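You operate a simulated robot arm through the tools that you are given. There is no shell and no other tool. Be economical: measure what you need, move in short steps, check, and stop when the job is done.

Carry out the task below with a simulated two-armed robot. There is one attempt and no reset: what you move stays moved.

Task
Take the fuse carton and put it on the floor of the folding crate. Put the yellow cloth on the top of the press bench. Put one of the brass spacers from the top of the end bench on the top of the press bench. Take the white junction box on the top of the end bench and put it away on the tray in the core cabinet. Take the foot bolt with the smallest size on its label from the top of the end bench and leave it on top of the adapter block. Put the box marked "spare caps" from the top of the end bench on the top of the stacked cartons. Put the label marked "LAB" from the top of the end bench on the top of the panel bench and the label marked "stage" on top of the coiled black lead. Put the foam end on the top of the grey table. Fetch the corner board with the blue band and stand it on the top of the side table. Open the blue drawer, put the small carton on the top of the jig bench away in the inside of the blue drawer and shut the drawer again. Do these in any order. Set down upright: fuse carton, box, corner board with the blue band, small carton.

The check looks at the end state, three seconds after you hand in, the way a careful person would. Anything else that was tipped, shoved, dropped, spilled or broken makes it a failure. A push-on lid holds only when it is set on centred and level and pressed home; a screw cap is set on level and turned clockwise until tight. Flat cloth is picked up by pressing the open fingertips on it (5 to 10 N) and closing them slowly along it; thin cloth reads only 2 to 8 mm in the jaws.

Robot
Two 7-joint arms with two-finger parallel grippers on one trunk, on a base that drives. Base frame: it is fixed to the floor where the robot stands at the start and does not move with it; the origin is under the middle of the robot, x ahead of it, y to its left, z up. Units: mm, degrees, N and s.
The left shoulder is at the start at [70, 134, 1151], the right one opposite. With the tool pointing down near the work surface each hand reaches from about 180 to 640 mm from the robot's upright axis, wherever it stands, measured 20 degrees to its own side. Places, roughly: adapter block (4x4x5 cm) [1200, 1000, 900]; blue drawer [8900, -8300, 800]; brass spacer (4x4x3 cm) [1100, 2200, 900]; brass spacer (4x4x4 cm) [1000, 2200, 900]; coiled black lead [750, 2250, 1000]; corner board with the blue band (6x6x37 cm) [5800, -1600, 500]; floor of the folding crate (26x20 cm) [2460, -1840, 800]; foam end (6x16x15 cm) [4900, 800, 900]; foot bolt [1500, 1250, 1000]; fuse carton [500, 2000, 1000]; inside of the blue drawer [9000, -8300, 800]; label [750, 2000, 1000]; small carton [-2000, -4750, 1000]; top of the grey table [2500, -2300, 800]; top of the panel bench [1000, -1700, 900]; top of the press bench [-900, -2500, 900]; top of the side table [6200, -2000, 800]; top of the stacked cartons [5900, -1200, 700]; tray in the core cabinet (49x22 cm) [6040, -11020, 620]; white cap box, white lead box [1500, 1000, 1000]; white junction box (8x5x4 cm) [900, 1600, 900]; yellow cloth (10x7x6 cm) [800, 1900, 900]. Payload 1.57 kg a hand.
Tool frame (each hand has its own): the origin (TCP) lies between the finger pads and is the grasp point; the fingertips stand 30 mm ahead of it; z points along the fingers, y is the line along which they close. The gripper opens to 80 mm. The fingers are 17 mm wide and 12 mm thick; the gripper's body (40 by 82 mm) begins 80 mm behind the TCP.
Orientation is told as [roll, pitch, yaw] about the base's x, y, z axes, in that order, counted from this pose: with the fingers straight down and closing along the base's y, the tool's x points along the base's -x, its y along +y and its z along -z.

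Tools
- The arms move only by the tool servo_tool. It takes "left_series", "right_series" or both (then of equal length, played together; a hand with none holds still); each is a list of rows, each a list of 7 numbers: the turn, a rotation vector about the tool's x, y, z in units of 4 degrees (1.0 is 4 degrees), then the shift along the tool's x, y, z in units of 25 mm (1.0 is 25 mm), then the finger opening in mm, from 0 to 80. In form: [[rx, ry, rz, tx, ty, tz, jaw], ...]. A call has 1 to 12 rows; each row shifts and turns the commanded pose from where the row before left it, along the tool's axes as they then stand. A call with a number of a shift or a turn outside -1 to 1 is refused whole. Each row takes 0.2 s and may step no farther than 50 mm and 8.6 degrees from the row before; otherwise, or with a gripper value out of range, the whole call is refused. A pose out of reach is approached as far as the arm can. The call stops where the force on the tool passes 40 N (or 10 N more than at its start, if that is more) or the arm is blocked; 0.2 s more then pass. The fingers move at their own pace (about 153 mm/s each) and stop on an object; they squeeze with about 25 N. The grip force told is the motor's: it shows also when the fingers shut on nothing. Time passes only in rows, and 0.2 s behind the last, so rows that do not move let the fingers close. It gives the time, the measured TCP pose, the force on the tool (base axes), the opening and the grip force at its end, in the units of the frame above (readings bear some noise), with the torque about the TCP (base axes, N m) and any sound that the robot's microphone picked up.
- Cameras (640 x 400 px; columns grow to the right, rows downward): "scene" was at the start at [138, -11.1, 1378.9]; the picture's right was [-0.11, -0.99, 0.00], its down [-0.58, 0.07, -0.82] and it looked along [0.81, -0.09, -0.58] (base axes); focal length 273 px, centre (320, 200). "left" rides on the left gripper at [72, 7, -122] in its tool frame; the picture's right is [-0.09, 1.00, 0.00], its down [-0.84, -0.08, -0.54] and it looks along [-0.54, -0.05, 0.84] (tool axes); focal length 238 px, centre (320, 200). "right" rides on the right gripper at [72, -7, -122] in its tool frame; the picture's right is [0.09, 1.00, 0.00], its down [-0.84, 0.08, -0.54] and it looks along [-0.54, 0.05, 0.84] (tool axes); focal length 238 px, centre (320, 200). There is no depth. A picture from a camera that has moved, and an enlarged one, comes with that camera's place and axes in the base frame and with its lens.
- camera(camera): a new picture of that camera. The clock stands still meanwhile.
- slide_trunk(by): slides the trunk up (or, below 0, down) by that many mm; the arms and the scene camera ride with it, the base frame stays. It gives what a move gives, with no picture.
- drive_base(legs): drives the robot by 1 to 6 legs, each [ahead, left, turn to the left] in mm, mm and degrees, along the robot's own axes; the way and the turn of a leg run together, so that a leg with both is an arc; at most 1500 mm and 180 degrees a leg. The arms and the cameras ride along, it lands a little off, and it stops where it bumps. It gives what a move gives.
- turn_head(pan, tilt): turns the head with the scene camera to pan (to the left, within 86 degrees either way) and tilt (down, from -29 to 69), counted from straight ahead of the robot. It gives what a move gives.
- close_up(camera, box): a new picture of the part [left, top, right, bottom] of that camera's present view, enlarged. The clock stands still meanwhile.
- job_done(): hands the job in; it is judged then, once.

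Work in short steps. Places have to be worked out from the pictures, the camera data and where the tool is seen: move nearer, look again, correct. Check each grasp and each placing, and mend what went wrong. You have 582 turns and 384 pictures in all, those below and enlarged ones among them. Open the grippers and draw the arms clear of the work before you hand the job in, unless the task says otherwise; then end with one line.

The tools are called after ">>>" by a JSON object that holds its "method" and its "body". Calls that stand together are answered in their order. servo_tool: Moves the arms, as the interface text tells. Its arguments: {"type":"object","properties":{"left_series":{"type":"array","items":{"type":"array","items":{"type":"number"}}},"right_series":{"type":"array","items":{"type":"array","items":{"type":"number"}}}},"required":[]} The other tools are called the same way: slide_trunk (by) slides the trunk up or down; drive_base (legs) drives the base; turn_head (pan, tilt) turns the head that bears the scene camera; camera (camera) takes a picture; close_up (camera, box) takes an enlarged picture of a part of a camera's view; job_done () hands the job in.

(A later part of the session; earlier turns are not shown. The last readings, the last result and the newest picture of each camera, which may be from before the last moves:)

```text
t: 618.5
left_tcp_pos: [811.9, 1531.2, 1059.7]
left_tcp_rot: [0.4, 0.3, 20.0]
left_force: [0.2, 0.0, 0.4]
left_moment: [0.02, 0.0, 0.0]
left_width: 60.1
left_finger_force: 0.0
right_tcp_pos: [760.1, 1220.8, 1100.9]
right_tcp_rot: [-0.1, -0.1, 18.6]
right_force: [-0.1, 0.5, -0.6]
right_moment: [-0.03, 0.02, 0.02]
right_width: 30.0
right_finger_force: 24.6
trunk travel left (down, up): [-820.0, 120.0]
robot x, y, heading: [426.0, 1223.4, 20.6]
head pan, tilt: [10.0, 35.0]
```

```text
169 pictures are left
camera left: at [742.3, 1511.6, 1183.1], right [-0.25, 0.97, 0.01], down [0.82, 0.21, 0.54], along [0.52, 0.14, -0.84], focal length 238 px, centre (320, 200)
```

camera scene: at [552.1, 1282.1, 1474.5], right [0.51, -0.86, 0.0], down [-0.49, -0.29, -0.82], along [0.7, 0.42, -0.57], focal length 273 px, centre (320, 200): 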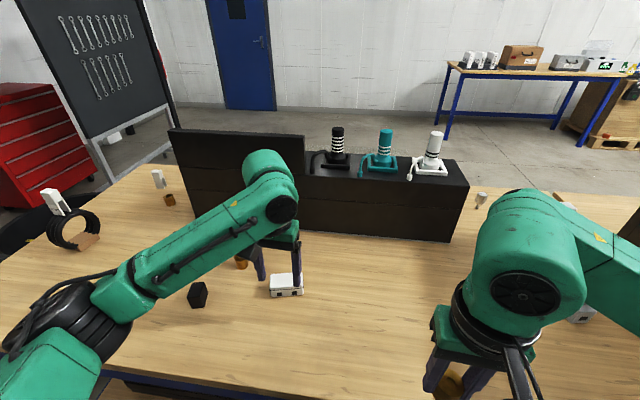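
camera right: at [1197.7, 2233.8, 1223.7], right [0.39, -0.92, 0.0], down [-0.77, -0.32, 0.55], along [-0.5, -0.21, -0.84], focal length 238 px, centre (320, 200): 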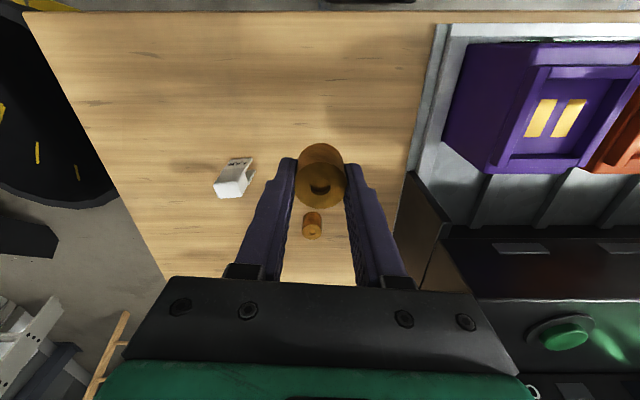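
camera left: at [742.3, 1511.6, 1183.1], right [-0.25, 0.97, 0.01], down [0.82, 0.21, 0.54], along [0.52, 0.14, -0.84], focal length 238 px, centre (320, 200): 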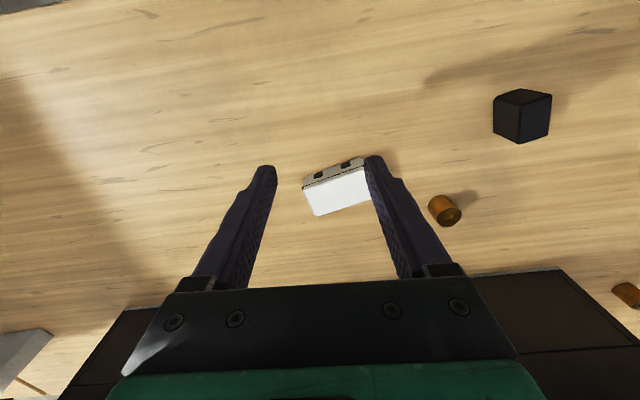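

The junction box must be gripped across its 50 mm side, best with the right hand, which holds the spacer. So I deliver the spacer to the press bench first. I tuck the left hand in and drive there.

>>> {"method": "servo_tool", "body": {"left_series": [[0, 0, 0, 1, 0, -0.3, 60], [0, 0, 0, 1, 0, -0.3, 60], [0, 0, 0, 1, 0, -0.3, 60], [0, 0, 0, 1, 0, -0.3, 60], [0, 0, 0, 1, 0, 0, 60], [0, 0, 0, 1, 0, 0, 60], [0, 0, 0, 1, 0, 0, 60]]}}

>>> {"method": "drive_base", "body": {"legs": [[-600, 0, 0], [0, 0, -111], [1450, 0, 0], [0, 0, 25], [690, -165, 0]]}}

>>> {"method": "turn_head", "body": {"pan": -35, "tilt": 40}}

>>> {"method": "camera", "body": {"camera": "scene"}}

```text
t: 620.1
left_tcp_pos: [687.5, 1485.4, 1092.5]
left_tcp_rot: [0.3, 0.5, 20.0]
left_force: [0.3, 0.7, 0.2]
left_moment: [-0.02, -0.01, -0.02]
left_width: 60.0
left_finger_force: 0.1
left hand out of reach, approached as far as the arm can: row 6, 7
right_tcp_pos: [759.9, 1221.7, 1099.6]
right_tcp_rot: [-0.1, -0.1, 18.5]
right_force: [-0.2, 0.2, 0.5]
right_moment: [0.0, 0.02, 0.03]
right_width: 30.2
right_finger_force: 25.1
trunk travel left (down, up): [-820.0, 120.0]
robot x, y, heading: [426.4, 1220.4, 20.6]
head pan, tilt: [10.0, 35.0]
```

```text
t: 639.8
left_tcp_pos: [251.2, -1381.1, 1092.7]
left_tcp_rot: [0.4, 0.4, -66.4]
left_force: [0.2, 0.3, 0.2]
left_moment: [-0.02, 0.02, 0.01]
left_width: 59.8
left_finger_force: 0.0
right_tcp_pos: [-7.9, -1469.3, 1100.0]
right_tcp_rot: [-0.2, -0.1, -68.1]
right_force: [0.9, 0.1, -0.8]
right_moment: [-0.03, 0.0, 0.01]
right_width: 29.9
right_finger_force: 25.2
trunk travel left (down, up): [-820.0, 120.0]
robot x, y, heading: [-31.1, -1137.4, -65.8]
head pan, tilt: [10.0, 35.0]
```

```text
t: 640.9
left_tcp_pos: [250.2, -1383.0, 1092.3]
left_tcp_rot: [0.2, 0.4, -66.6]
left_force: [0.7, -0.1, -0.6]
left_moment: [-0.02, 0.0, 0.01]
left_width: 60.1
left_finger_force: 0.1
right_tcp_pos: [-8.3, -1470.7, 1100.0]
right_tcp_rot: [-0.2, -0.2, -68.0]
right_force: [-0.3, -0.5, -0.1]
right_moment: [0.01, 0.0, -0.03]
right_width: 29.9
right_finger_force: 25.1
trunk travel left (down, up): [-820.0, 120.0]
robot x, y, heading: [-26.4, -1137.5, -65.9]
head pan, tilt: [-35.0, 40.0]
```

```text
168 pictures are left
camera scene: at [-23.7, -1270.6, 1466.9], right [-0.98, 0.19, 0.0], down [0.12, 0.63, -0.77], along [-0.14, -0.75, -0.64], focal length 273 px, centre (320, 200)
```

scene: 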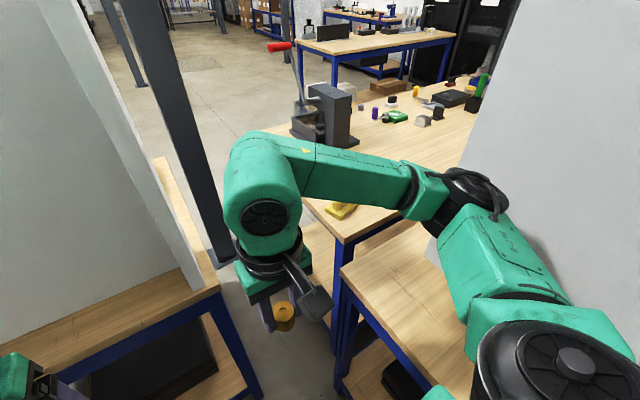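

I swing the left hand outward 150 mm to keep it off the tall panel, then drive up to the gap.

>>> {"method": "servo_tool", "body": {"left_series": [[0, 0, 0, 0, 0.9, 0, 60], [0, 0, 0, 0, 0.9, 0, 60], [0, 0, 0, 0, 0.9, 0, 60], [0, 0, 0, 0, 0.9, 0, 60], [0, 0, 0, 0, 0.9, 0, 60], [0, 0, 0, 0, 0.9, 0, 60], [0, 0, 0, 0, 0.9, 0, 60]]}}

>>> {"method": "drive_base", "body": {"legs": [[240, -40, 0]]}}

>>> {"method": "camera", "body": {"camera": "scene"}}

```text
t: 642.5
left_tcp_pos: [395.9, -1317.8, 1092.2]
left_tcp_rot: [0.3, 0.3, -66.5]
left_force: [-0.1, 0.2, 0.8]
left_moment: [-0.02, -0.01, 0.01]
left_width: 60.1
left_finger_force: 0.2
right_tcp_pos: [-7.6, -1470.5, 1100.9]
right_tcp_rot: [-0.2, -0.3, -67.9]
right_force: [0.4, 0.5, -0.9]
right_moment: [-0.01, 0.03, 0.0]
right_width: 30.0
right_finger_force: 24.9
trunk travel left (down, up): [-820.0, 120.0]
robot x, y, heading: [-30.6, -1139.6, -65.9]
head pan, tilt: [-35.0, 40.0]
```

```text
t: 644.2
left_tcp_pos: [444.8, -1509.8, 1093.4]
left_tcp_rot: [0.2, 0.4, -66.4]
left_force: [-0.2, 0.5, -0.2]
left_moment: [-0.04, 0.02, 0.01]
left_width: 59.7
left_finger_force: 0.1
right_tcp_pos: [44.7, -1665.7, 1104.0]
right_tcp_rot: [-0.2, -0.6, -67.4]
right_force: [0.7, 0.0, -0.4]
right_moment: [0.02, 0.01, 0.01]
right_width: 30.1
right_finger_force: 25.0
trunk travel left (down, up): [-820.0, 120.0]
robot x, y, heading: [22.9, -1342.6, -65.4]
head pan, tilt: [-35.0, 40.0]
stopped in leg 1: the robot was blocked; the commanded pose is now the measured one
```

```text
167 pictures are left
camera scene: at [27.2, -1462.7, 1468.2], right [-0.98, 0.18, 0.0], down [0.12, 0.62, -0.77], along [-0.14, -0.76, -0.64], focal length 273 px, centre (320, 200)
```

scene: 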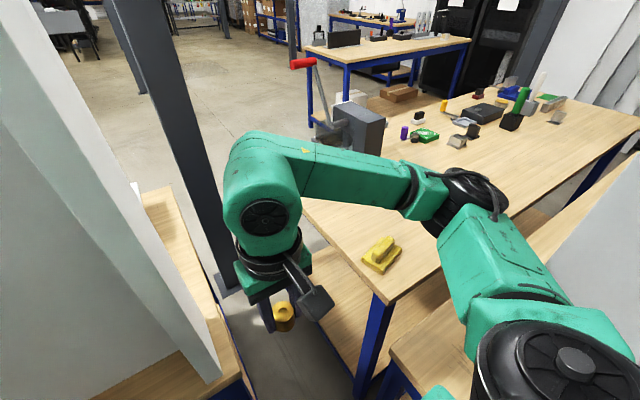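

>>> {"method": "turn_head", "body": {"pan": 35, "tilt": 45}}

>>> {"method": "camera", "body": {"camera": "scene"}}

```text
t: 645.6
left_tcp_pos: [445.3, -1510.5, 1093.3]
left_tcp_rot: [0.2, 0.4, -66.4]
left_force: [-0.6, -0.2, 0.2]
left_moment: [0.02, -0.02, 0.02]
left_width: 60.0
left_finger_force: 0.0
right_tcp_pos: [44.4, -1665.6, 1103.1]
right_tcp_rot: [-0.2, -0.7, -67.7]
right_force: [0.2, 0.3, -0.2]
right_moment: [0.0, -0.03, 0.0]
right_width: 30.1
right_finger_force: 25.1
trunk travel left (down, up): [-820.0, 120.0]
robot x, y, heading: [28.1, -1345.0, -65.5]
head pan, tilt: [35.0, 45.0]
```

```text
166 pictures are left
camera scene: at [112.6, -1419.3, 1460.8], right [-0.51, -0.86, 0.01], down [-0.61, 0.35, -0.71], along [0.61, -0.37, -0.7], focal length 273 px, centre (320, 200)
```

scene: 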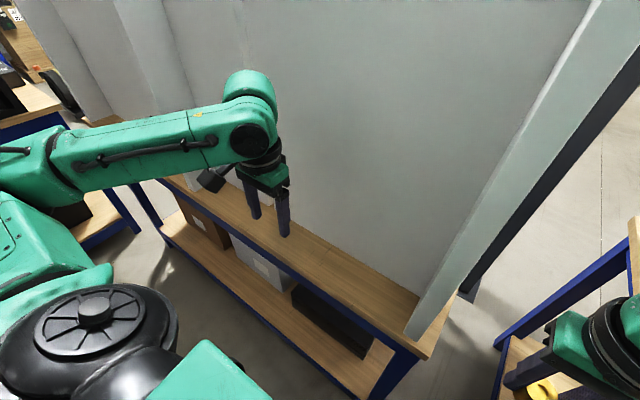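

The left wrist is close to the panel. I pull the left hand straight back 110 mm, then turn slightly right and creep closer.

>>> {"method": "servo_tool", "body": {"left_series": [[0, 0, 0, 0.9, 0, 0, 60], [0, 0, 0, 0.9, 0, 0, 60], [0, 0, 0, 0.9, 0, 0, 60], [0, 0, 0, 0.9, 0, 0, 60], [0, 0, 0, 0.8, 0, 0, 60]]}}

>>> {"method": "drive_base", "body": {"legs": [[0, 0, -9], [45, -15, 0]]}}

>>> {"method": "turn_head", "body": {"pan": -25, "tilt": 45}}

>>> {"method": "camera", "body": {"camera": "scene"}}

```text
t: 646.8
left_tcp_pos: [437.0, -1499.6, 1090.6]
left_tcp_rot: [0.3, 1.1, -66.5]
left_force: [0.6, 0.2, 0.4]
left_moment: [0.0, -0.03, 0.02]
left_width: 59.8
left_finger_force: 0.0
left hand out of reach, approached as far as the arm can: row 2, 3, 4, 5
right_tcp_pos: [47.2, -1675.4, 1099.7]
right_tcp_rot: [-0.2, -0.2, -67.7]
right_force: [-0.2, -0.1, -0.3]
right_moment: [-0.02, 0.01, 0.01]
right_width: 29.8
right_finger_force: 25.0
trunk travel left (down, up): [-820.0, 120.0]
robot x, y, heading: [21.0, -1342.3, -65.3]
head pan, tilt: [35.0, 45.0]
```

```text
t: 647.6
left_tcp_pos: [428.9, -1514.2, 1091.2]
left_tcp_rot: [0.4, 0.9, -69.3]
left_force: [-0.8, -0.9, -0.1]
left_moment: [0.01, -0.02, -0.02]
left_width: 60.1
left_finger_force: 0.0
right_tcp_pos: [30.3, -1671.1, 1102.1]
right_tcp_rot: [-0.2, -0.4, -70.5]
right_force: [-0.1, -0.1, -1.0]
right_moment: [0.0, 0.0, -0.02]
right_width: 29.9
right_finger_force: 24.1
trunk travel left (down, up): [-820.0, 120.0]
robot x, y, heading: [23.6, -1347.7, -68.4]
head pan, tilt: [35.0, 45.0]
stopped in leg 1: the robot was blocked; the commanded pose is now the measured one
```

```text
t: 649.0
left_tcp_pos: [429.3, -1516.1, 1091.7]
left_tcp_rot: [0.4, 0.7, -69.2]
left_force: [0.0, 0.1, 0.2]
left_moment: [0.02, 0.02, 0.01]
left_width: 60.0
left_finger_force: 0.1
right_tcp_pos: [28.4, -1671.0, 1101.4]
right_tcp_rot: [-0.2, -0.4, -70.5]
right_force: [0.1, -0.1, 0.3]
right_moment: [-0.01, 0.01, -0.01]
right_width: 30.1
right_finger_force: 24.9
trunk travel left (down, up): [-820.0, 120.0]
robot x, y, heading: [24.8, -1344.7, -68.5]
head pan, tilt: [-25.0, 45.0]
```

```text
165 pictures are left
camera scene: at [37.7, -1467.5, 1460.3], right [-1.0, 0.06, 0.0], down [0.04, 0.7, -0.71], along [-0.04, -0.71, -0.7], focal length 273 px, centre (320, 200)
```

scene: 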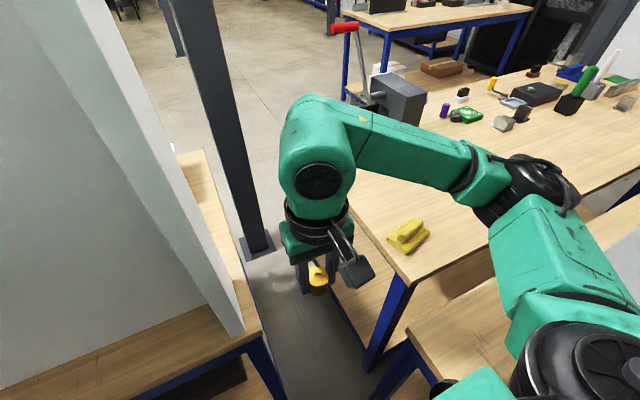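

The left wrist rests by the panel, so I stay here; the right arm can still reach (-152, -1945) beside the cloth. I move the spacer there.

>>> {"method": "servo_tool", "body": {"right_series": [[0, 0, 0, -0.66, -0.87, 0, 20], [0, 0, 0, -0.66, -0.87, 0, 20], [0, 0, 0, -0.66, -0.87, 0, 20], [0, 0, 0, -0.66, -0.87, 0, 20], [0, 0, 0, -0.66, -0.87, 0, 20], [0, 0, 0, -0.66, -0.87, 0, 20], [0, 0, 0, -0.66, -0.87, 0, 20], [0, 0, 0, -0.66, -0.87, 0, 20], [0, 0, 0, -0.66, -0.87, 0, 20], [0, 0, 0, -0.66, -0.87, 0, 20]]}}

>>> {"method": "camera", "body": {"camera": "right"}}

>>> {"method": "camera", "body": {"camera": "scene"}}

```text
t: 651.1
left_tcp_pos: [429.0, -1515.6, 1091.0]
left_tcp_rot: [0.4, 0.8, -69.3]
left_force: [-0.4, -0.2, 0.2]
left_moment: [-0.01, 0.0, 0.02]
left_width: 60.4
left_finger_force: 0.1
right_tcp_pos: [-122.1, -1899.3, 1103.3]
right_tcp_rot: [-0.1, -0.3, -70.6]
right_force: [0.0, -1.0, -0.7]
right_moment: [0.01, 0.0, 0.0]
right_width: 30.0
right_finger_force: 25.2
trunk travel left (down, up): [-820.0, 120.0]
robot x, y, heading: [24.0, -1344.8, -68.4]
head pan, tilt: [-25.0, 45.0]
```

```text
164 pictures are left
camera right: at [-152.6, -1833.0, 1224.7], right [0.91, 0.42, 0.0], down [0.35, -0.76, 0.55], along [0.23, -0.5, -0.84], focal length 238 px, centre (320, 200)
```

right: 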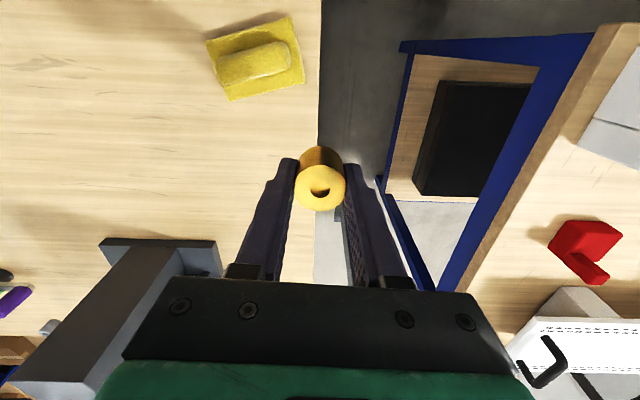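

```text
163 pictures are left
camera scene: at [37.5, -1467.6, 1460.3], right [-1.0, 0.06, 0.0], down [0.04, 0.7, -0.71], along [-0.04, -0.71, -0.7], focal length 273 px, centre (320, 200)
```

scene: 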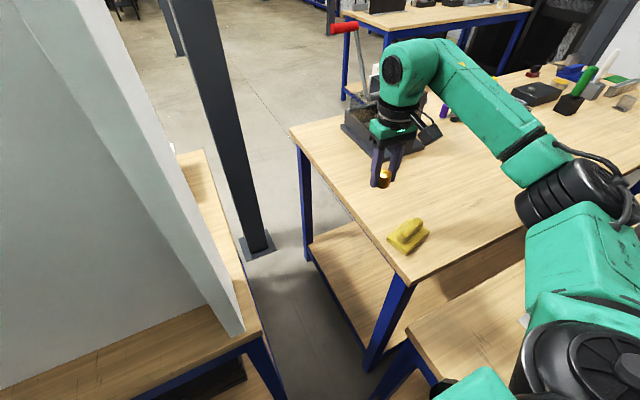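

The spacer needs ~75 mm more inward: target (-180, -1955), clear of cloth and press. I move and descend.

>>> {"method": "servo_tool", "body": {"right_series": [[0, 0, 0, -0.45, -0.98, 0, 20], [0, 0, 0, -0.45, -0.98, 0, 20], [0, 0, 0, -0.45, -0.98, 0, 20], [0, 0, 0, 0, 0, 1, 20], [0, 0, 0, 0, 0, 1, 20], [0, 0, 0, 0, 0, 1, 20], [0, 0, 0, 0, 0, 1, 20], [0, 0, 0, 0, 0, 1, 20], [0, 0, 0, 0, 0, 0.8, 20], [0, 0, 0, 0, 0, 0, 20]]}}

>>> {"method": "camera", "body": {"camera": "right"}}

```text
t: 653.4
left_tcp_pos: [429.1, -1515.8, 1091.2]
left_tcp_rot: [0.4, 0.8, -69.2]
left_force: [0.5, 0.5, -0.1]
left_moment: [0.0, -0.01, 0.04]
left_width: 60.0
left_finger_force: 0.0
right_tcp_pos: [-136.3, -1912.2, 958.3]
right_tcp_rot: [-0.1, -0.4, -70.6]
right_force: [0.1, 0.2, -0.4]
right_moment: [0.03, 0.03, -0.01]
right_width: 30.0
right_finger_force: 25.2
right hand out of reach, approached as far as the arm can: row 1, 2, 3
trunk travel left (down, up): [-820.0, 120.0]
robot x, y, heading: [28.4, -1347.4, -68.4]
head pan, tilt: [-25.0, 45.0]
```

```text
162 pictures are left
camera right: at [-166.6, -1845.9, 1080.4], right [0.91, 0.42, 0.0], down [0.35, -0.76, 0.55], along [0.23, -0.5, -0.84], focal length 238 px, centre (320, 200)
```

right: 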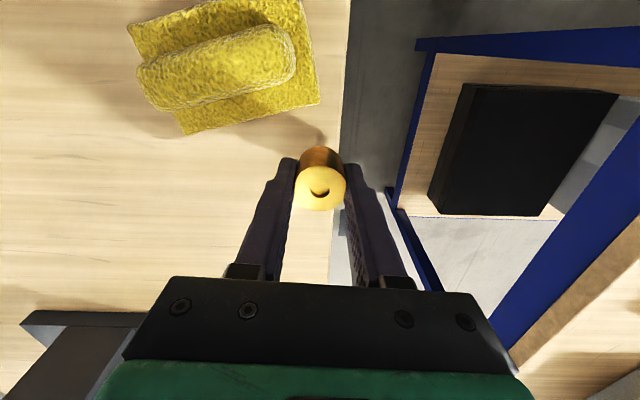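

The wrist limit stops it. I raise 40 mm and rotate the hand clockwise 48°, which frees reach to the right, then move inward.

>>> {"method": "servo_tool", "body": {"right_series": [[0, 0, 1, 0, 0, -0.5, 20], [0, 0, 1, 0, 0, -0.5, 20], [0, 0, 1, 0, 0, -0.5, 20], [0, 0, 1, 0, 0, 0, 20], [0, 0, 1, 0, 0, 0, 20], [0, 0, 1, 0, 0, 0, 20], [0, 0, 1, 0, 0, 0, 20], [0, 0, 1, 0, 0, 0, 20], [0, 0, 1, 0, 0, 0, 20], [0, 0, 1, 0, 0, 0, 20], [0, 0, 1, 0, 0, 0, 20], [0, 0, 1, 0, 0, 0, 20]]}}

```text
t: 656.0
left_tcp_pos: [428.5, -1516.0, 1092.7]
left_tcp_rot: [0.4, 0.8, -69.3]
left_force: [0.1, 0.2, 0.7]
left_moment: [0.01, 0.01, 0.01]
left_width: 60.3
left_finger_force: 0.0
right_tcp_pos: [-136.9, -1911.8, 996.9]
right_tcp_rot: [0.1, -0.3, -118.8]
right_force: [-1.0, 0.1, -0.7]
right_moment: [0.0, -0.04, -0.01]
right_width: 30.1
right_finger_force: 25.0
trunk travel left (down, up): [-820.0, 120.0]
robot x, y, heading: [24.0, -1349.2, -68.3]
head pan, tilt: [-25.0, 45.0]
```

>>> {"method": "servo_tool", "body": {"right_series": [[0, 0, 0, -0.7, -0.35, 0, 20], [0, 0, 0, -0.7, -0.35, 0, 20], [0, 0, 0, -0.7, -0.35, 0, 20], [0, 0, 0, 0, 0, 0, 20]]}}

>>> {"method": "camera", "body": {"camera": "right"}}

>>> {"method": "camera", "body": {"camera": "scene"}}

```text
t: 657.0
left_tcp_pos: [427.2, -1515.2, 1091.8]
left_tcp_rot: [0.4, 1.0, -69.3]
left_force: [0.0, 0.0, 0.1]
left_moment: [0.03, 0.01, 0.0]
left_width: 60.4
left_finger_force: 0.0
right_tcp_pos: [-183.9, -1946.2, 996.6]
right_tcp_rot: [0.3, -0.3, -118.6]
right_force: [0.7, 0.4, -0.1]
right_moment: [-0.02, 0.01, -0.02]
right_width: 29.9
right_finger_force: 25.2
trunk travel left (down, up): [-820.0, 120.0]
robot x, y, heading: [24.3, -1342.3, -68.6]
head pan, tilt: [-25.0, 45.0]
```

```text
161 pictures are left
camera right: at [-156.4, -1878.8, 1118.6], right [0.92, -0.4, 0.0], down [-0.33, -0.77, 0.55], along [-0.22, -0.5, -0.84], focal length 238 px, centre (320, 200)
```

right: 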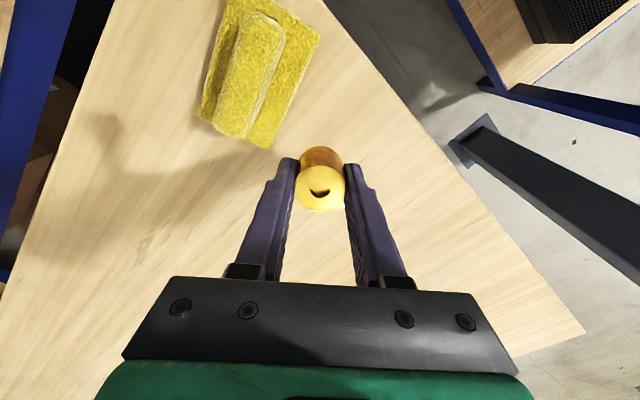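

```text
160 pictures are left
camera scene: at [37.3, -1467.7, 1460.3], right [-1.0, 0.06, 0.0], down [0.04, 0.7, -0.71], along [-0.04, -0.71, -0.7], focal length 273 px, centre (320, 200)
```

scene: 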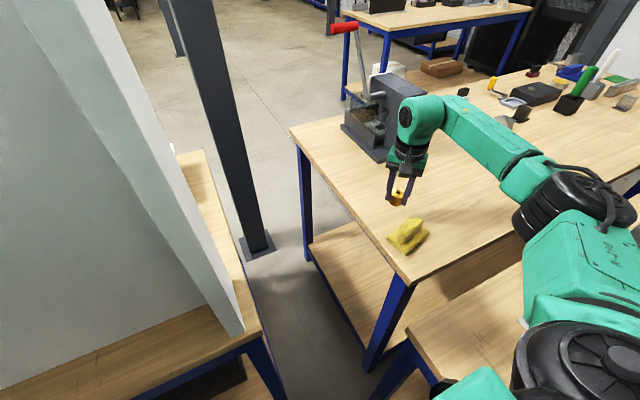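

Now well over the bench, clear of the cloth. I lower to contact.

>>> {"method": "servo_tool", "body": {"right_series": [[0, 0, 0, 0, 0, 1, 20], [0, 0, 0, 0, 0, 0.9, 20], [0, 0, 0, 0, 0, 0.3, 20], [0, 0, 0, 0, 0, 0, 20]]}}

>>> {"method": "servo_tool", "body": {"right_series": [[0, 0, 0, 0, 0, 0.15, 20], [0, 0, 0, 0, 0, 0.1, 20], [0, 0, 0, 0, 0, 0, 20]]}}

```text
t: 658.0
left_tcp_pos: [428.8, -1515.6, 1092.1]
left_tcp_rot: [0.4, 0.8, -69.4]
left_force: [-0.6, -0.3, 0.0]
left_moment: [0.01, 0.01, 0.0]
left_width: 60.0
left_finger_force: 0.0
right_tcp_pos: [-184.5, -1946.7, 941.3]
right_tcp_rot: [0.3, -0.4, -118.5]
right_force: [-0.7, -0.1, -0.4]
right_moment: [0.0, 0.0, 0.03]
right_width: 29.9
right_finger_force: 25.6
trunk travel left (down, up): [-820.0, 120.0]
robot x, y, heading: [23.2, -1344.4, -68.2]
head pan, tilt: [-25.0, 45.0]
```

```text
t: 658.8
left_tcp_pos: [427.2, -1515.4, 1092.4]
left_tcp_rot: [0.4, 0.7, -69.3]
left_force: [0.3, 0.7, -0.3]
left_moment: [0.05, -0.04, 0.04]
left_width: 59.6
left_finger_force: 0.1
right_tcp_pos: [-183.5, -1946.9, 934.7]
right_tcp_rot: [0.2, -0.4, -118.7]
right_force: [1.1, -0.1, -1.3]
right_moment: [0.02, -0.01, -0.01]
right_width: 30.2
right_finger_force: 25.4
trunk travel left (down, up): [-820.0, 120.0]
robot x, y, heading: [26.8, -1348.5, -68.5]
head pan, tilt: [-25.0, 45.0]
```

>>> {"method": "servo_tool", "body": {"right_series": [[0, 0, 0, 0, 0, 0.1, 20], [0, 0, 0, 0, 0, 0, 20]]}}

>>> {"method": "servo_tool", "body": {"right_series": [[0, 0, 0, 0, 0, 0.1, 20], [0, 0, 0, 0, 0, 0, 20]]}}

```text
t: 659.4
left_tcp_pos: [428.1, -1515.1, 1092.1]
left_tcp_rot: [0.4, 0.8, -69.4]
left_force: [0.1, 0.5, -0.1]
left_moment: [0.02, 0.0, 0.01]
left_width: 60.0
left_finger_force: 0.0
right_tcp_pos: [-184.1, -1946.2, 932.4]
right_tcp_rot: [0.2, -0.5, -118.6]
right_force: [-0.4, 0.2, -0.4]
right_moment: [0.05, 0.0, -0.03]
right_width: 30.0
right_finger_force: 24.8
trunk travel left (down, up): [-820.0, 120.0]
robot x, y, heading: [26.9, -1348.4, -68.5]
head pan, tilt: [-25.0, 45.0]
```

```text
t: 660.0
left_tcp_pos: [428.7, -1515.8, 1091.3]
left_tcp_rot: [0.3, 0.8, -69.4]
left_force: [-0.1, -0.7, 0.5]
left_moment: [-0.03, -0.01, -0.02]
left_width: 60.0
left_finger_force: 0.2
right_tcp_pos: [-183.7, -1946.3, 930.4]
right_tcp_rot: [0.3, -0.4, -118.7]
right_force: [-0.6, 1.5, 3.9]
right_moment: [0.03, 0.04, 0.01]
right_width: 30.1
right_finger_force: 25.2
trunk travel left (down, up): [-820.0, 120.0]
robot x, y, heading: [27.0, -1343.2, -68.5]
head pan, tilt: [-25.0, 45.0]
```

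Contact (4 N). I release and rise.

>>> {"method": "servo_tool", "body": {"right_series": [[0, 0, 0, 0, 0, 0, 45], [0, 0, 0, 0, 0, 0, 60], [0, 0, 0, 0, 0, -0.5, 60], [0, 0, 0, 0, 0, -1, 60], [0, 0, 0, 0, 0, -1, 60], [0, 0, 0, 0, 0, -1, 60], [0, 0, 0, 0, 0, -1, 60], [0, 0, 0, 0, 0, -1, 60], [0, 0, 0, 0, 0, -1, 60]]}}

>>> {"method": "camera", "body": {"camera": "right"}}

```text
t: 662.0
left_tcp_pos: [427.2, -1516.0, 1091.5]
left_tcp_rot: [0.3, 0.8, -69.3]
left_force: [-0.2, -0.1, 0.9]
left_moment: [0.01, 0.04, -0.02]
left_width: 60.0
left_finger_force: 0.0
right_tcp_pos: [-184.3, -1946.1, 1093.1]
right_tcp_rot: [0.2, -0.4, -118.7]
right_force: [0.3, 0.0, 0.4]
right_moment: [0.05, 0.02, -0.01]
right_width: 60.0
right_finger_force: 0.0
trunk travel left (down, up): [-820.0, 120.0]
robot x, y, heading: [23.8, -1345.8, -68.6]
head pan, tilt: [-25.0, 45.0]
```

```text
159 pictures are left
camera right: at [-156.1, -1878.0, 1214.9], right [0.92, -0.4, 0.0], down [-0.33, -0.77, 0.55], along [-0.21, -0.5, -0.84], focal length 238 px, centre (320, 200)
```

right: 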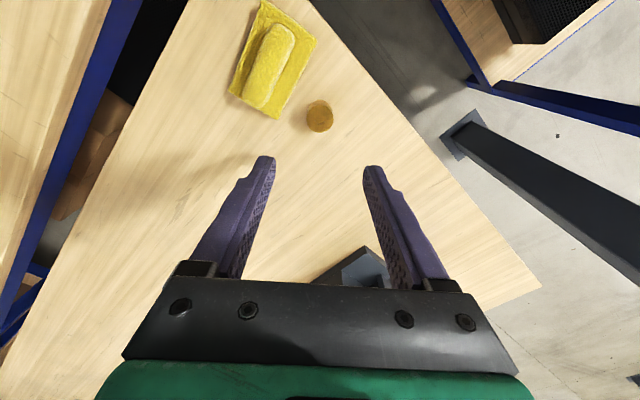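

Spacer is on the press bench. I retract the right hand, back out, and drive to the end bench front for the junction box.

>>> {"method": "servo_tool", "body": {"right_series": [[0, 0, 0, 1, 0.15, 0, 70], [0, 0, 0, 1, 0.15, 0, 70], [0, 0, 0, 1, 0.15, 0, 70], [0, 0, 0, 1, 0.15, 0, 70], [0, 0, 0, 1, 0.15, 0, 70], [0, 0, 0, 1, 0.15, 0, 70], [0, 0, 0, 1, 0.15, 0, 70], [0, 0, 0, 1, 0.15, 0, 70], [0, 0, 0, 1, 0.15, 0, 70], [0, 0, 0, 1, 0.15, 0, 70]]}}

>>> {"method": "drive_base", "body": {"legs": [[-1000, 0, 0], [0, 0, 89], [0, 1300, 0], [0, 370, 0]]}}

>>> {"method": "turn_head", "body": {"pan": -5, "tilt": 35}}

>>> {"method": "camera", "body": {"camera": "scene"}}

```text
t: 664.1
left_tcp_pos: [430.5, -1515.0, 1091.9]
left_tcp_rot: [0.4, 0.7, -69.4]
left_force: [0.0, 0.4, -0.3]
left_moment: [0.0, 0.05, 0.01]
left_width: 60.1
left_finger_force: 0.1
right_tcp_pos: [-30.2, -1745.0, 1090.7]
right_tcp_rot: [0.3, -0.4, -118.6]
right_force: [-0.3, -0.4, 0.7]
right_moment: [0.03, 0.01, 0.03]
right_width: 70.1
right_finger_force: 0.2
trunk travel left (down, up): [-820.0, 120.0]
robot x, y, heading: [26.6, -1343.4, -68.7]
head pan, tilt: [-25.0, 45.0]
```

```text
t: 680.4
left_tcp_pos: [-721.1, 1327.8, 1092.5]
left_tcp_rot: [0.4, 0.9, 30.8]
left_force: [0.1, -0.2, 0.3]
left_moment: [0.01, -0.01, 0.02]
left_width: 59.9
left_finger_force: 0.1
right_tcp_pos: [-415.3, 917.4, 1088.0]
right_tcp_rot: [0.0, -0.2, -18.4]
right_force: [0.6, -0.3, 0.0]
right_moment: [0.0, 0.03, 0.02]
right_width: 70.1
right_finger_force: 0.1
trunk travel left (down, up): [-820.0, 120.0]
robot x, y, heading: [-820.1, 902.2, 31.6]
head pan, tilt: [-25.0, 45.0]
stopped in leg 4: the robot was blocked; the commanded pose is now the measured one
```

```text
t: 681.3
left_tcp_pos: [-721.8, 1332.4, 1090.7]
left_tcp_rot: [0.3, 1.0, 30.8]
left_force: [0.1, 0.8, -0.8]
left_moment: [-0.03, 0.01, -0.02]
left_width: 60.0
left_finger_force: 0.0
right_tcp_pos: [-414.8, 919.5, 1088.3]
right_tcp_rot: [-0.1, -0.3, -18.4]
right_force: [-0.5, 0.3, -0.5]
right_moment: [0.02, -0.04, 0.02]
right_width: 69.9
right_finger_force: 0.0
trunk travel left (down, up): [-820.0, 120.0]
robot x, y, heading: [-823.0, 903.0, 31.7]
head pan, tilt: [-5.0, 35.0]
```

```text
158 pictures are left
camera scene: at [-699.6, 968.1, 1474.4], right [0.45, -0.89, 0.0], down [-0.51, -0.26, -0.82], along [0.73, 0.37, -0.57], focal length 273 px, centre (320, 200)
```

scene: 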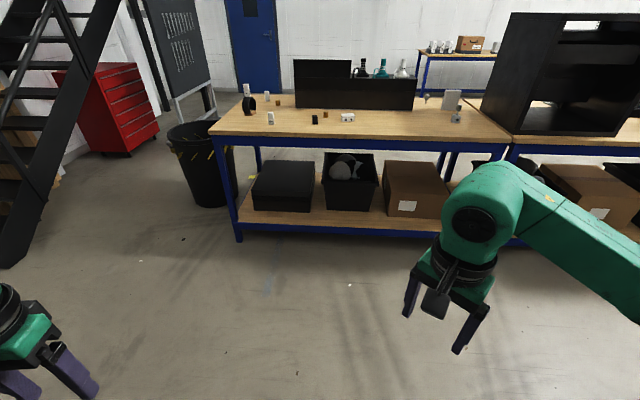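

Blocked by something on the left. I look there.

>>> {"method": "turn_head", "body": {"pan": 80, "tilt": 35}}

>>> {"method": "camera", "body": {"camera": "scene"}}

```text
t: 682.9
left_tcp_pos: [-721.4, 1330.7, 1090.5]
left_tcp_rot: [0.3, 0.8, 30.8]
left_force: [-1.3, 0.6, -0.1]
left_moment: [0.02, -0.01, -0.06]
left_width: 60.0
left_finger_force: 0.1
right_tcp_pos: [-415.2, 919.1, 1089.0]
right_tcp_rot: [-0.1, -0.2, -18.4]
right_force: [-0.7, 1.1, 0.0]
right_moment: [-0.02, 0.0, -0.01]
right_width: 70.0
right_finger_force: 0.1
trunk travel left (down, up): [-820.0, 120.0]
robot x, y, heading: [-822.3, 900.0, 31.9]
head pan, tilt: [80.0, 35.0]
```

```text
157 pictures are left
camera scene: at [-811.1, 1009.0, 1474.5], right [0.93, 0.37, 0.0], down [0.21, -0.53, -0.82], along [-0.3, 0.76, -0.57], focal length 273 px, centre (320, 200)
```

scene: 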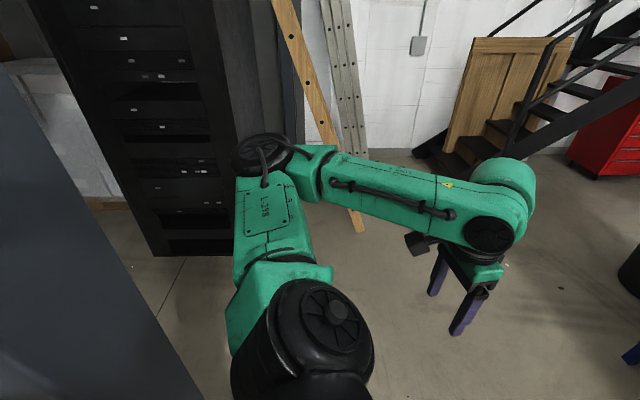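

A steel column stands at my left rear; nothing toppled. I drive forward clear of it, re-align to heading 20.5° and approach the bench.

>>> {"method": "drive_base", "body": {"legs": [[350, -60, 0], [0, 0, -11.3]]}}

>>> {"method": "turn_head", "body": {"pan": 0, "tilt": 30}}

>>> {"method": "camera", "body": {"camera": "scene"}}

```text
t: 685.9
left_tcp_pos: [-313.7, 1437.2, 1090.1]
left_tcp_rot: [0.3, 0.9, 19.7]
left_force: [0.4, -0.2, 0.0]
left_moment: [-0.02, 0.0, -0.01]
left_width: 59.9
left_finger_force: 0.0
right_tcp_pos: [-92.1, 975.9, 1088.1]
right_tcp_rot: [-0.2, -0.4, -29.5]
right_force: [-0.4, 0.0, -0.6]
right_moment: [0.0, 0.0, -0.03]
right_width: 70.1
right_finger_force: 0.0
trunk travel left (down, up): [-820.0, 120.0]
robot x, y, heading: [-496.2, 1035.3, 20.7]
head pan, tilt: [80.0, 35.0]
```

```text
t: 687.4
left_tcp_pos: [-314.0, 1437.9, 1090.7]
left_tcp_rot: [0.3, 1.0, 19.7]
left_force: [-0.9, 1.1, 0.7]
left_moment: [0.0, 0.02, 0.02]
left_width: 59.8
left_finger_force: 0.1
right_tcp_pos: [-91.8, 974.1, 1089.1]
right_tcp_rot: [-0.1, -0.3, -29.5]
right_force: [1.0, -0.9, 0.5]
right_moment: [0.01, 0.02, 0.02]
right_width: 69.8
right_finger_force: 0.1
trunk travel left (down, up): [-820.0, 120.0]
robot x, y, heading: [-493.8, 1037.3, 20.6]
head pan, tilt: [0.0, 30.0]
```

```text
156 pictures are left
camera scene: at [-362.6, 1083.9, 1482.3], right [0.36, -0.93, 0.0], down [-0.47, -0.18, -0.87], along [0.81, 0.31, -0.5], focal length 273 px, centre (320, 200)
```

scene: 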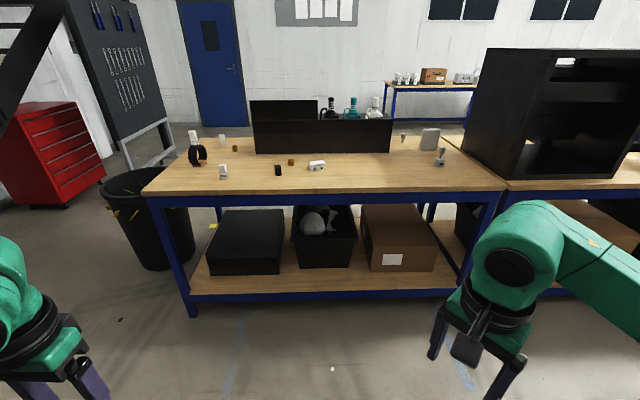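

I approach the bench so the junction box comes to the right hand.

>>> {"method": "drive_base", "body": {"legs": [[0, 160, 0], [930, 0, 0]]}}

>>> {"method": "camera", "body": {"camera": "right"}}

>>> {"method": "turn_head", "body": {"pan": -10, "tilt": 45}}

>>> {"method": "camera", "body": {"camera": "scene"}}

```text
t: 693.3
left_tcp_pos: [498.4, 1916.2, 1090.6]
left_tcp_rot: [0.3, 0.8, 19.6]
left_force: [-0.2, -0.5, -0.3]
left_moment: [0.01, 0.0, 0.0]
left_width: 59.8
left_finger_force: 0.0
right_tcp_pos: [718.5, 1452.2, 1089.7]
right_tcp_rot: [-0.1, -0.3, -29.5]
right_force: [0.3, 0.4, 0.2]
right_moment: [0.0, -0.02, 0.0]
right_width: 69.8
right_finger_force: 0.0
trunk travel left (down, up): [-820.0, 120.0]
robot x, y, heading: [319.0, 1512.1, 20.6]
head pan, tilt: [0.0, 30.0]
```

```text
155 pictures are left
camera right: at [651.4, 1482.0, 1211.7], right [0.41, 0.91, 0.0], down [0.76, -0.34, 0.55], along [0.5, -0.23, -0.84], focal length 238 px, centre (320, 200)
```

right: 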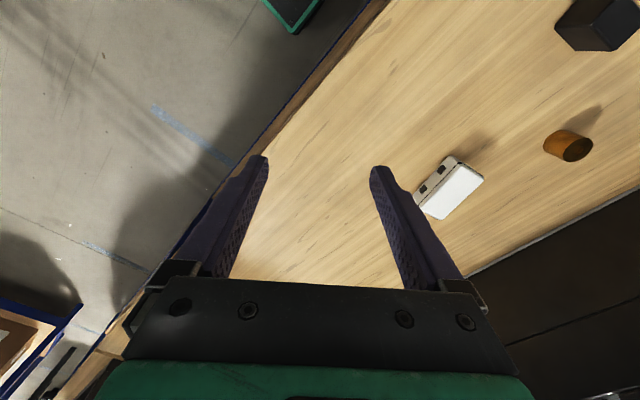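

```text
t: 694.1
left_tcp_pos: [499.0, 1914.9, 1090.5]
left_tcp_rot: [0.3, 0.9, 19.7]
left_force: [-0.3, -0.3, -0.4]
left_moment: [0.04, -0.03, 0.0]
left_width: 59.9
left_finger_force: 0.1
right_tcp_pos: [719.6, 1452.8, 1088.3]
right_tcp_rot: [0.0, -0.2, -29.5]
right_force: [0.6, 0.5, 0.3]
right_moment: [0.0, 0.0, -0.01]
right_width: 70.1
right_finger_force: 0.1
trunk travel left (down, up): [-820.0, 120.0]
robot x, y, heading: [317.8, 1514.2, 20.9]
head pan, tilt: [-10.0, 45.0]
```

```text
154 pictures are left
camera scene: at [444.3, 1545.6, 1459.7], right [0.19, -0.98, 0.0], down [-0.69, -0.13, -0.71], along [0.69, 0.13, -0.71], focal length 273 px, centre (320, 200)
```

scene: 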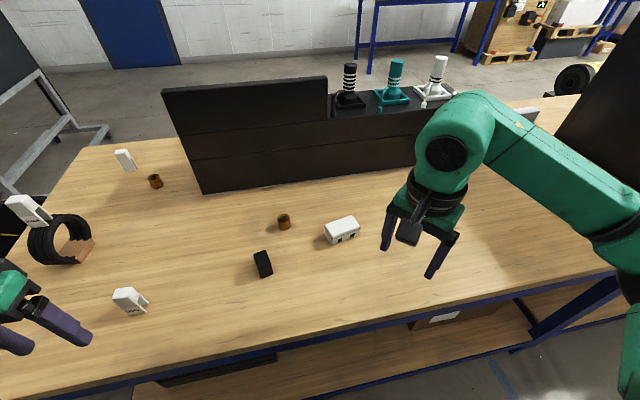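

Junction box centre ≈(884, 1576), short side heading ≈33°. I rotate the right hand to yaw -57° and move above it.

>>> {"method": "servo_tool", "body": {"right_series": [[0, 0, 1, 0, 0, 0, 75], [0, 0, 1, 0, 0, 0, 75], [0, 0, 1, 0, 0, 0, 75], [0, 0, 1, 0, 0, 0, 75], [0, 0, 1, 0, 0, 0, 75], [0, 0, 1, 0, 0, 0, 75], [0, 0, 0.9, 0, 0, 0, 75]]}}

>>> {"method": "servo_tool", "body": {"right_series": [[0, 0, 0, 0.06, 0.91, 0.2, 75], [0, 0, 0, 0.06, 0.91, 0.2, 75], [0, 0, 0, 0.06, 0.91, 0.2, 75], [0, 0, 0, 0.06, 0.91, 0.2, 75], [0, 0, 0, 0.06, 0.91, 0.2, 75], [0, 0, 0, 0.06, 0.91, 0.2, 75], [0, 0, 0, 0.06, 0.91, 0.2, 75], [0, 0, 0, 0.06, 0.91, 0.2, 75], [0, 0, 0, 0.06, 0.91, 0.2, 75], [0, 0, 0, 0, 0, 0, 75]]}}

>>> {"method": "camera", "body": {"camera": "right"}}

```text
t: 695.7
left_tcp_pos: [497.4, 1915.2, 1089.9]
left_tcp_rot: [0.2, 0.9, 19.7]
left_force: [0.9, -0.2, -0.2]
left_moment: [-0.01, 0.03, -0.02]
left_width: 60.1
left_finger_force: 0.0
right_tcp_pos: [719.6, 1452.0, 1090.4]
right_tcp_rot: [0.1, -0.4, -57.2]
right_force: [0.6, 0.9, -0.6]
right_moment: [0.01, 0.0, 0.0]
right_width: 74.9
right_finger_force: 0.1
trunk travel left (down, up): [-820.0, 120.0]
robot x, y, heading: [319.0, 1511.9, 20.7]
head pan, tilt: [-10.0, 45.0]
```

```text
t: 697.9
left_tcp_pos: [497.8, 1915.2, 1091.3]
left_tcp_rot: [0.2, 1.0, 19.6]
left_force: [0.4, -0.2, -0.8]
left_moment: [-0.01, 0.04, 0.0]
left_width: 60.2
left_finger_force: 0.1
right_tcp_pos: [884.3, 1575.1, 1045.1]
right_tcp_rot: [0.1, -0.3, -57.1]
right_force: [0.1, -0.3, -0.8]
right_moment: [-0.01, -0.01, 0.04]
right_width: 75.0
right_finger_force: 0.0
trunk travel left (down, up): [-820.0, 120.0]
robot x, y, heading: [315.5, 1515.5, 20.5]
head pan, tilt: [-10.0, 45.0]
```

```text
153 pictures are left
camera right: at [838.4, 1631.7, 1167.6], right [0.79, 0.62, 0.0], down [0.52, -0.66, 0.55], along [0.34, -0.43, -0.84], focal length 238 px, centre (320, 200)
```

right: 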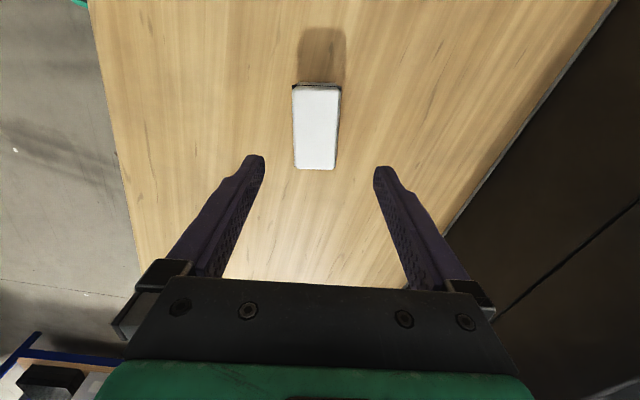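

Aligned. I descend and grip the junction box.

>>> {"method": "servo_tool", "body": {"right_series": [[0, 0, 0, 0, -0.15, 1, 75], [0, 0, 0, 0, 0, 1, 75], [0, 0, 0, 0, 0, 1, 75], [0, 0, 0, 0, 0, 1, 75], [0, 0, 0, 0, 0, 0.35, 75], [0, 0, 0, 0, 0, 0, 60], [0, 0, 0, 0, 0, 0, 40], [0, 0, 0, 0, 0, 0, 35], [0, 0, 0, 0, 0, 0, 35]]}}

>>> {"method": "servo_tool", "body": {"right_series": [[0, 0, 0, 0, 0, -0.6, 35], [0, 0, 0, 0, 0, -1, 35], [0, 0, 0, 0, 0, -1, 35], [0, 0, 0, 0, 0, -1, 35], [0, 0, 0, 0, 0, -1, 35], [0, 0, 0, 0, 0, -1, 35], [0, 0, 0, 0, 0, -1, 35]]}}

>>> {"method": "camera", "body": {"camera": "right"}}

```text
t: 699.9
left_tcp_pos: [497.3, 1916.2, 1090.0]
left_tcp_rot: [0.3, 1.0, 19.6]
left_force: [0.1, 0.2, 0.3]
left_moment: [0.01, -0.01, 0.0]
left_width: 60.2
left_finger_force: 0.0
right_tcp_pos: [881.4, 1571.4, 934.5]
right_tcp_rot: [0.0, -0.3, -57.1]
right_force: [0.6, -0.5, 0.6]
right_moment: [-0.02, -0.02, 0.0]
right_width: 43.6
right_finger_force: 25.3
trunk travel left (down, up): [-820.0, 120.0]
robot x, y, heading: [312.8, 1516.4, 20.9]
head pan, tilt: [-10.0, 45.0]
```

```text
t: 701.5
left_tcp_pos: [497.6, 1915.9, 1091.0]
left_tcp_rot: [0.3, 0.9, 19.7]
left_force: [-0.6, 0.5, -1.1]
left_moment: [0.03, 0.0, -0.03]
left_width: 60.0
left_finger_force: 0.0
right_tcp_pos: [879.8, 1574.6, 1101.6]
right_tcp_rot: [-0.1, -0.3, -57.1]
right_force: [0.5, -0.2, -1.2]
right_moment: [-0.01, 0.02, 0.04]
right_width: 43.7
right_finger_force: 25.1
trunk travel left (down, up): [-820.0, 120.0]
robot x, y, heading: [316.1, 1513.8, 20.7]
head pan, tilt: [-10.0, 45.0]
```

```text
152 pictures are left
camera right: at [834.1, 1630.5, 1223.0], right [0.79, 0.62, 0.0], down [0.52, -0.66, 0.55], along [0.34, -0.43, -0.84], focal length 238 px, centre (320, 200)
```

right: 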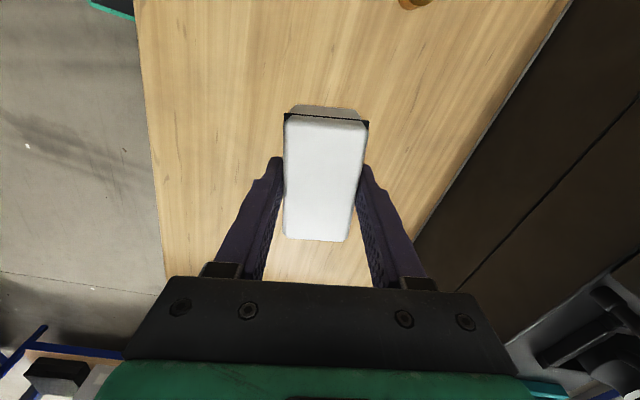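

Junction box held. I pull the right hand in, back out, and go through the corridor again to the bench's rear for LAB.

>>> {"method": "servo_tool", "body": {"right_series": [[0, 0, 0, 0.2, -0.95, 0, 35], [0, 0, 0, 0.2, -0.95, 0, 35], [0, 0, 0, 0.2, -0.95, 0, 35], [0, 0, 0, 0.2, -0.95, 0, 35], [0, 0, 0, 0.2, -0.95, 0, 35], [0, 0, 0, 0.2, -0.95, 0, 35]]}}

>>> {"method": "drive_base", "body": {"legs": [[-700, 0, 0], [0, 0, -110.7], [-1000, 50, 0], [-985, 50, 0]]}}

```text
t: 702.9
left_tcp_pos: [497.4, 1914.8, 1091.5]
left_tcp_rot: [0.3, 0.9, 19.8]
left_force: [-0.8, -0.2, 0.5]
left_moment: [-0.02, 0.01, -0.02]
left_width: 59.8
left_finger_force: 0.1
right_tcp_pos: [744.3, 1520.2, 1099.6]
right_tcp_rot: [0.0, -0.3, -57.1]
right_force: [-0.4, 1.0, -1.4]
right_moment: [-0.02, -0.01, 0.0]
right_width: 43.8
right_finger_force: 25.1
trunk travel left (down, up): [-820.0, 120.0]
robot x, y, heading: [315.9, 1515.3, 20.6]
head pan, tilt: [-10.0, 45.0]
```

```text
t: 720.9
left_tcp_pos: [83.2, 2934.6, 1090.3]
left_tcp_rot: [0.2, 1.0, -91.2]
left_force: [-0.6, 0.3, 0.2]
left_moment: [0.0, 0.03, -0.02]
left_width: 60.1
left_finger_force: 0.0
right_tcp_pos: [-372.6, 2846.1, 1098.7]
right_tcp_rot: [0.0, -0.2, -168.2]
right_force: [0.6, 0.6, -2.7]
right_moment: [0.0, 0.01, 0.0]
right_width: 43.5
right_finger_force: 25.0
trunk travel left (down, up): [-820.0, 120.0]
robot x, y, heading: [-229.2, 3246.7, -90.3]
head pan, tilt: [-10.0, 45.0]
```

>>> {"method": "drive_base", "body": {"legs": [[0, 480, 0], [-90, 215, 0], [0, 1150, 0], [952, 395, 0], [0, 0, -70]]}}

>>> {"method": "turn_head", "body": {"pan": 10, "tilt": 40}}

>>> {"method": "camera", "body": {"camera": "scene"}}

```text
t: 738.5
left_tcp_pos: [1829.4, 1985.2, 1091.4]
left_tcp_rot: [0.3, 0.9, -160.6]
left_force: [0.8, 0.8, 0.9]
left_moment: [0.03, 0.02, 0.02]
left_width: 59.9
left_finger_force: 0.1
right_tcp_pos: [1583.3, 2380.1, 1098.5]
right_tcp_rot: [0.0, -0.3, 122.5]
right_force: [0.4, -0.2, -1.9]
right_moment: [0.01, 0.0, 0.02]
right_width: 43.6
right_finger_force: 25.4
trunk travel left (down, up): [-820.0, 120.0]
robot x, y, heading: [2012.7, 2387.1, -159.8]
head pan, tilt: [-10.0, 45.0]
```

```text
t: 739.3
left_tcp_pos: [1828.4, 1984.9, 1090.9]
left_tcp_rot: [0.4, 1.0, -160.6]
left_force: [-0.5, -0.3, 0.8]
left_moment: [0.0, -0.03, 0.0]
left_width: 59.9
left_finger_force: 0.1
right_tcp_pos: [1584.9, 2379.7, 1100.3]
right_tcp_rot: [0.0, -0.2, 122.5]
right_force: [-0.2, -0.3, -1.9]
right_moment: [0.0, 0.0, 0.0]
right_width: 43.4
right_finger_force: 25.0
trunk travel left (down, up): [-820.0, 120.0]
robot x, y, heading: [2012.8, 2383.5, -159.6]
head pan, tilt: [10.0, 40.0]
```

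```text
151 pictures are left
camera scene: at [1892.2, 2323.9, 1466.9], right [-0.51, 0.86, 0.0], down [0.56, 0.33, -0.77], along [-0.66, -0.39, -0.64], focal length 273 px, centre (320, 200)
```

scene: 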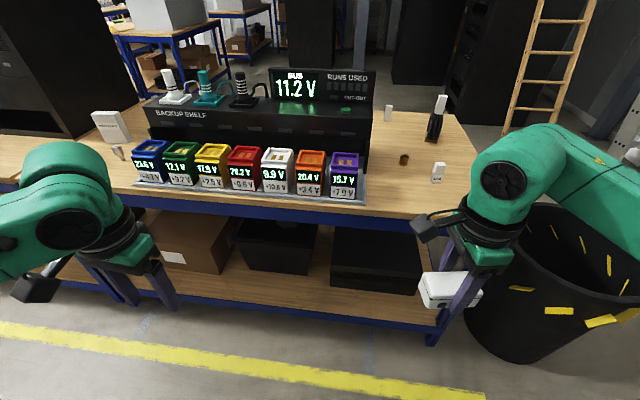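

LAB is next, with the left hand. I move right 405 mm and forward 455 mm.

>>> {"method": "drive_base", "body": {"legs": [[0, -405, 0], [450, 0, 0]]}}

>>> {"method": "servo_tool", "body": {"left_series": [[0, 0.2, 0, -0.9, -0.75, 0, 70], [0, 0, 0, -0.9, -0.75, 0, 70], [0, 0, 0, -0.9, -0.75, 0, 70], [0, 0, 0, -0.9, -0.75, 0, 70], [0, 0, 0, -0.9, -0.75, 0, 70], [0, 0, 0, -0.9, -0.75, 0, 70], [0, 0, 0, -0.9, -0.75, 0, 70]]}}

>>> {"method": "camera", "body": {"camera": "left"}}

```text
t: 744.1
left_tcp_pos: [1263.1, 2211.4, 1091.5]
left_tcp_rot: [0.3, 0.9, -161.1]
left_force: [-0.5, -1.5, 0.4]
left_moment: [0.0, 0.01, -0.01]
left_width: 60.0
left_finger_force: 0.2
right_tcp_pos: [1022.3, 2606.6, 1100.0]
right_tcp_rot: [0.1, -0.3, 122.2]
right_force: [0.1, -0.1, -0.9]
right_moment: [-0.03, 0.03, -0.02]
right_width: 43.7
right_finger_force: 25.2
trunk travel left (down, up): [-820.0, 120.0]
robot x, y, heading: [1448.8, 2611.7, -160.2]
head pan, tilt: [10.0, 40.0]
```

```text
t: 745.7
left_tcp_pos: [1069.3, 2282.5, 1085.7]
left_tcp_rot: [0.3, 1.8, -161.0]
left_force: [0.0, -0.2, -0.9]
left_moment: [0.0, 0.0, 0.01]
left_width: 70.2
left_finger_force: 0.0
right_tcp_pos: [1018.2, 2607.2, 1098.9]
right_tcp_rot: [0.0, -0.2, 122.2]
right_force: [-0.6, -0.1, -1.1]
right_moment: [-0.04, -0.04, -0.01]
right_width: 43.7
right_finger_force: 24.7
trunk travel left (down, up): [-820.0, 120.0]
robot x, y, heading: [1448.1, 2612.2, -159.8]
head pan, tilt: [10.0, 40.0]
```

```text
150 pictures are left
camera left: at [1134.2, 2299.1, 1209.1], right [0.24, -0.97, 0.0], down [-0.83, -0.2, 0.52], along [-0.5, -0.13, -0.86], focal length 238 px, centre (320, 200)
```

left: 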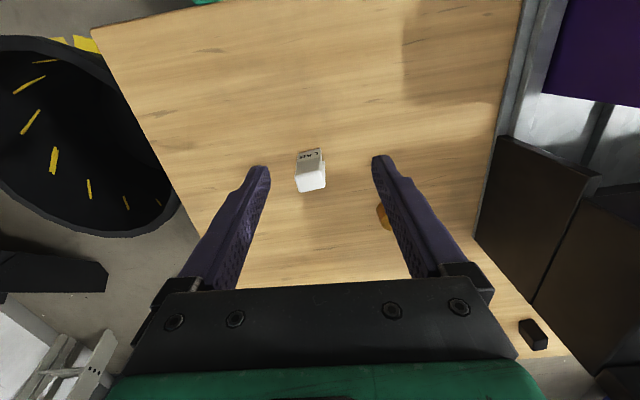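

LAB at ≈(1020, 2280), turned ~9°. I align, move over it and descend.

>>> {"method": "servo_tool", "body": {"left_series": [[0, -0.45, 0, -0.95, -0.28, 0, 70], [0, 0, 0, -0.95, -0.28, 0, 70], [0, 0, -1, 0, 0, 0, 70], [0, 0, -1, 0, 0, 0, 70], [0, 0, -0.35, 0, 0, 0.5, 70], [0, 0, 0, 0, 0, 0, 70]]}}

>>> {"method": "camera", "body": {"camera": "left"}}

```text
t: 747.1
left_tcp_pos: [1020.5, 2279.4, 1073.6]
left_tcp_rot: [0.3, -0.1, -151.6]
left_force: [1.0, -0.2, -0.3]
left_moment: [-0.01, 0.01, 0.01]
left_width: 69.9
left_finger_force: 0.1
right_tcp_pos: [1020.6, 2605.7, 1101.0]
right_tcp_rot: [0.0, -0.4, 122.2]
right_force: [0.5, -0.4, -1.2]
right_moment: [0.02, 0.03, -0.01]
right_width: 43.6
right_finger_force: 25.6
trunk travel left (down, up): [-820.0, 120.0]
robot x, y, heading: [1449.0, 2606.5, -159.9]
head pan, tilt: [10.0, 40.0]
```

```text
149 pictures are left
camera left: at [1086.6, 2308.5, 1194.2], right [0.39, -0.92, 0.01], down [-0.77, -0.33, 0.54], along [-0.5, -0.22, -0.84], focal length 238 px, centre (320, 200)
```

left: 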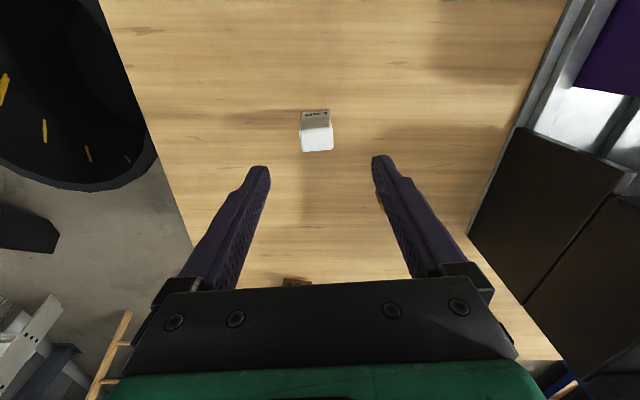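

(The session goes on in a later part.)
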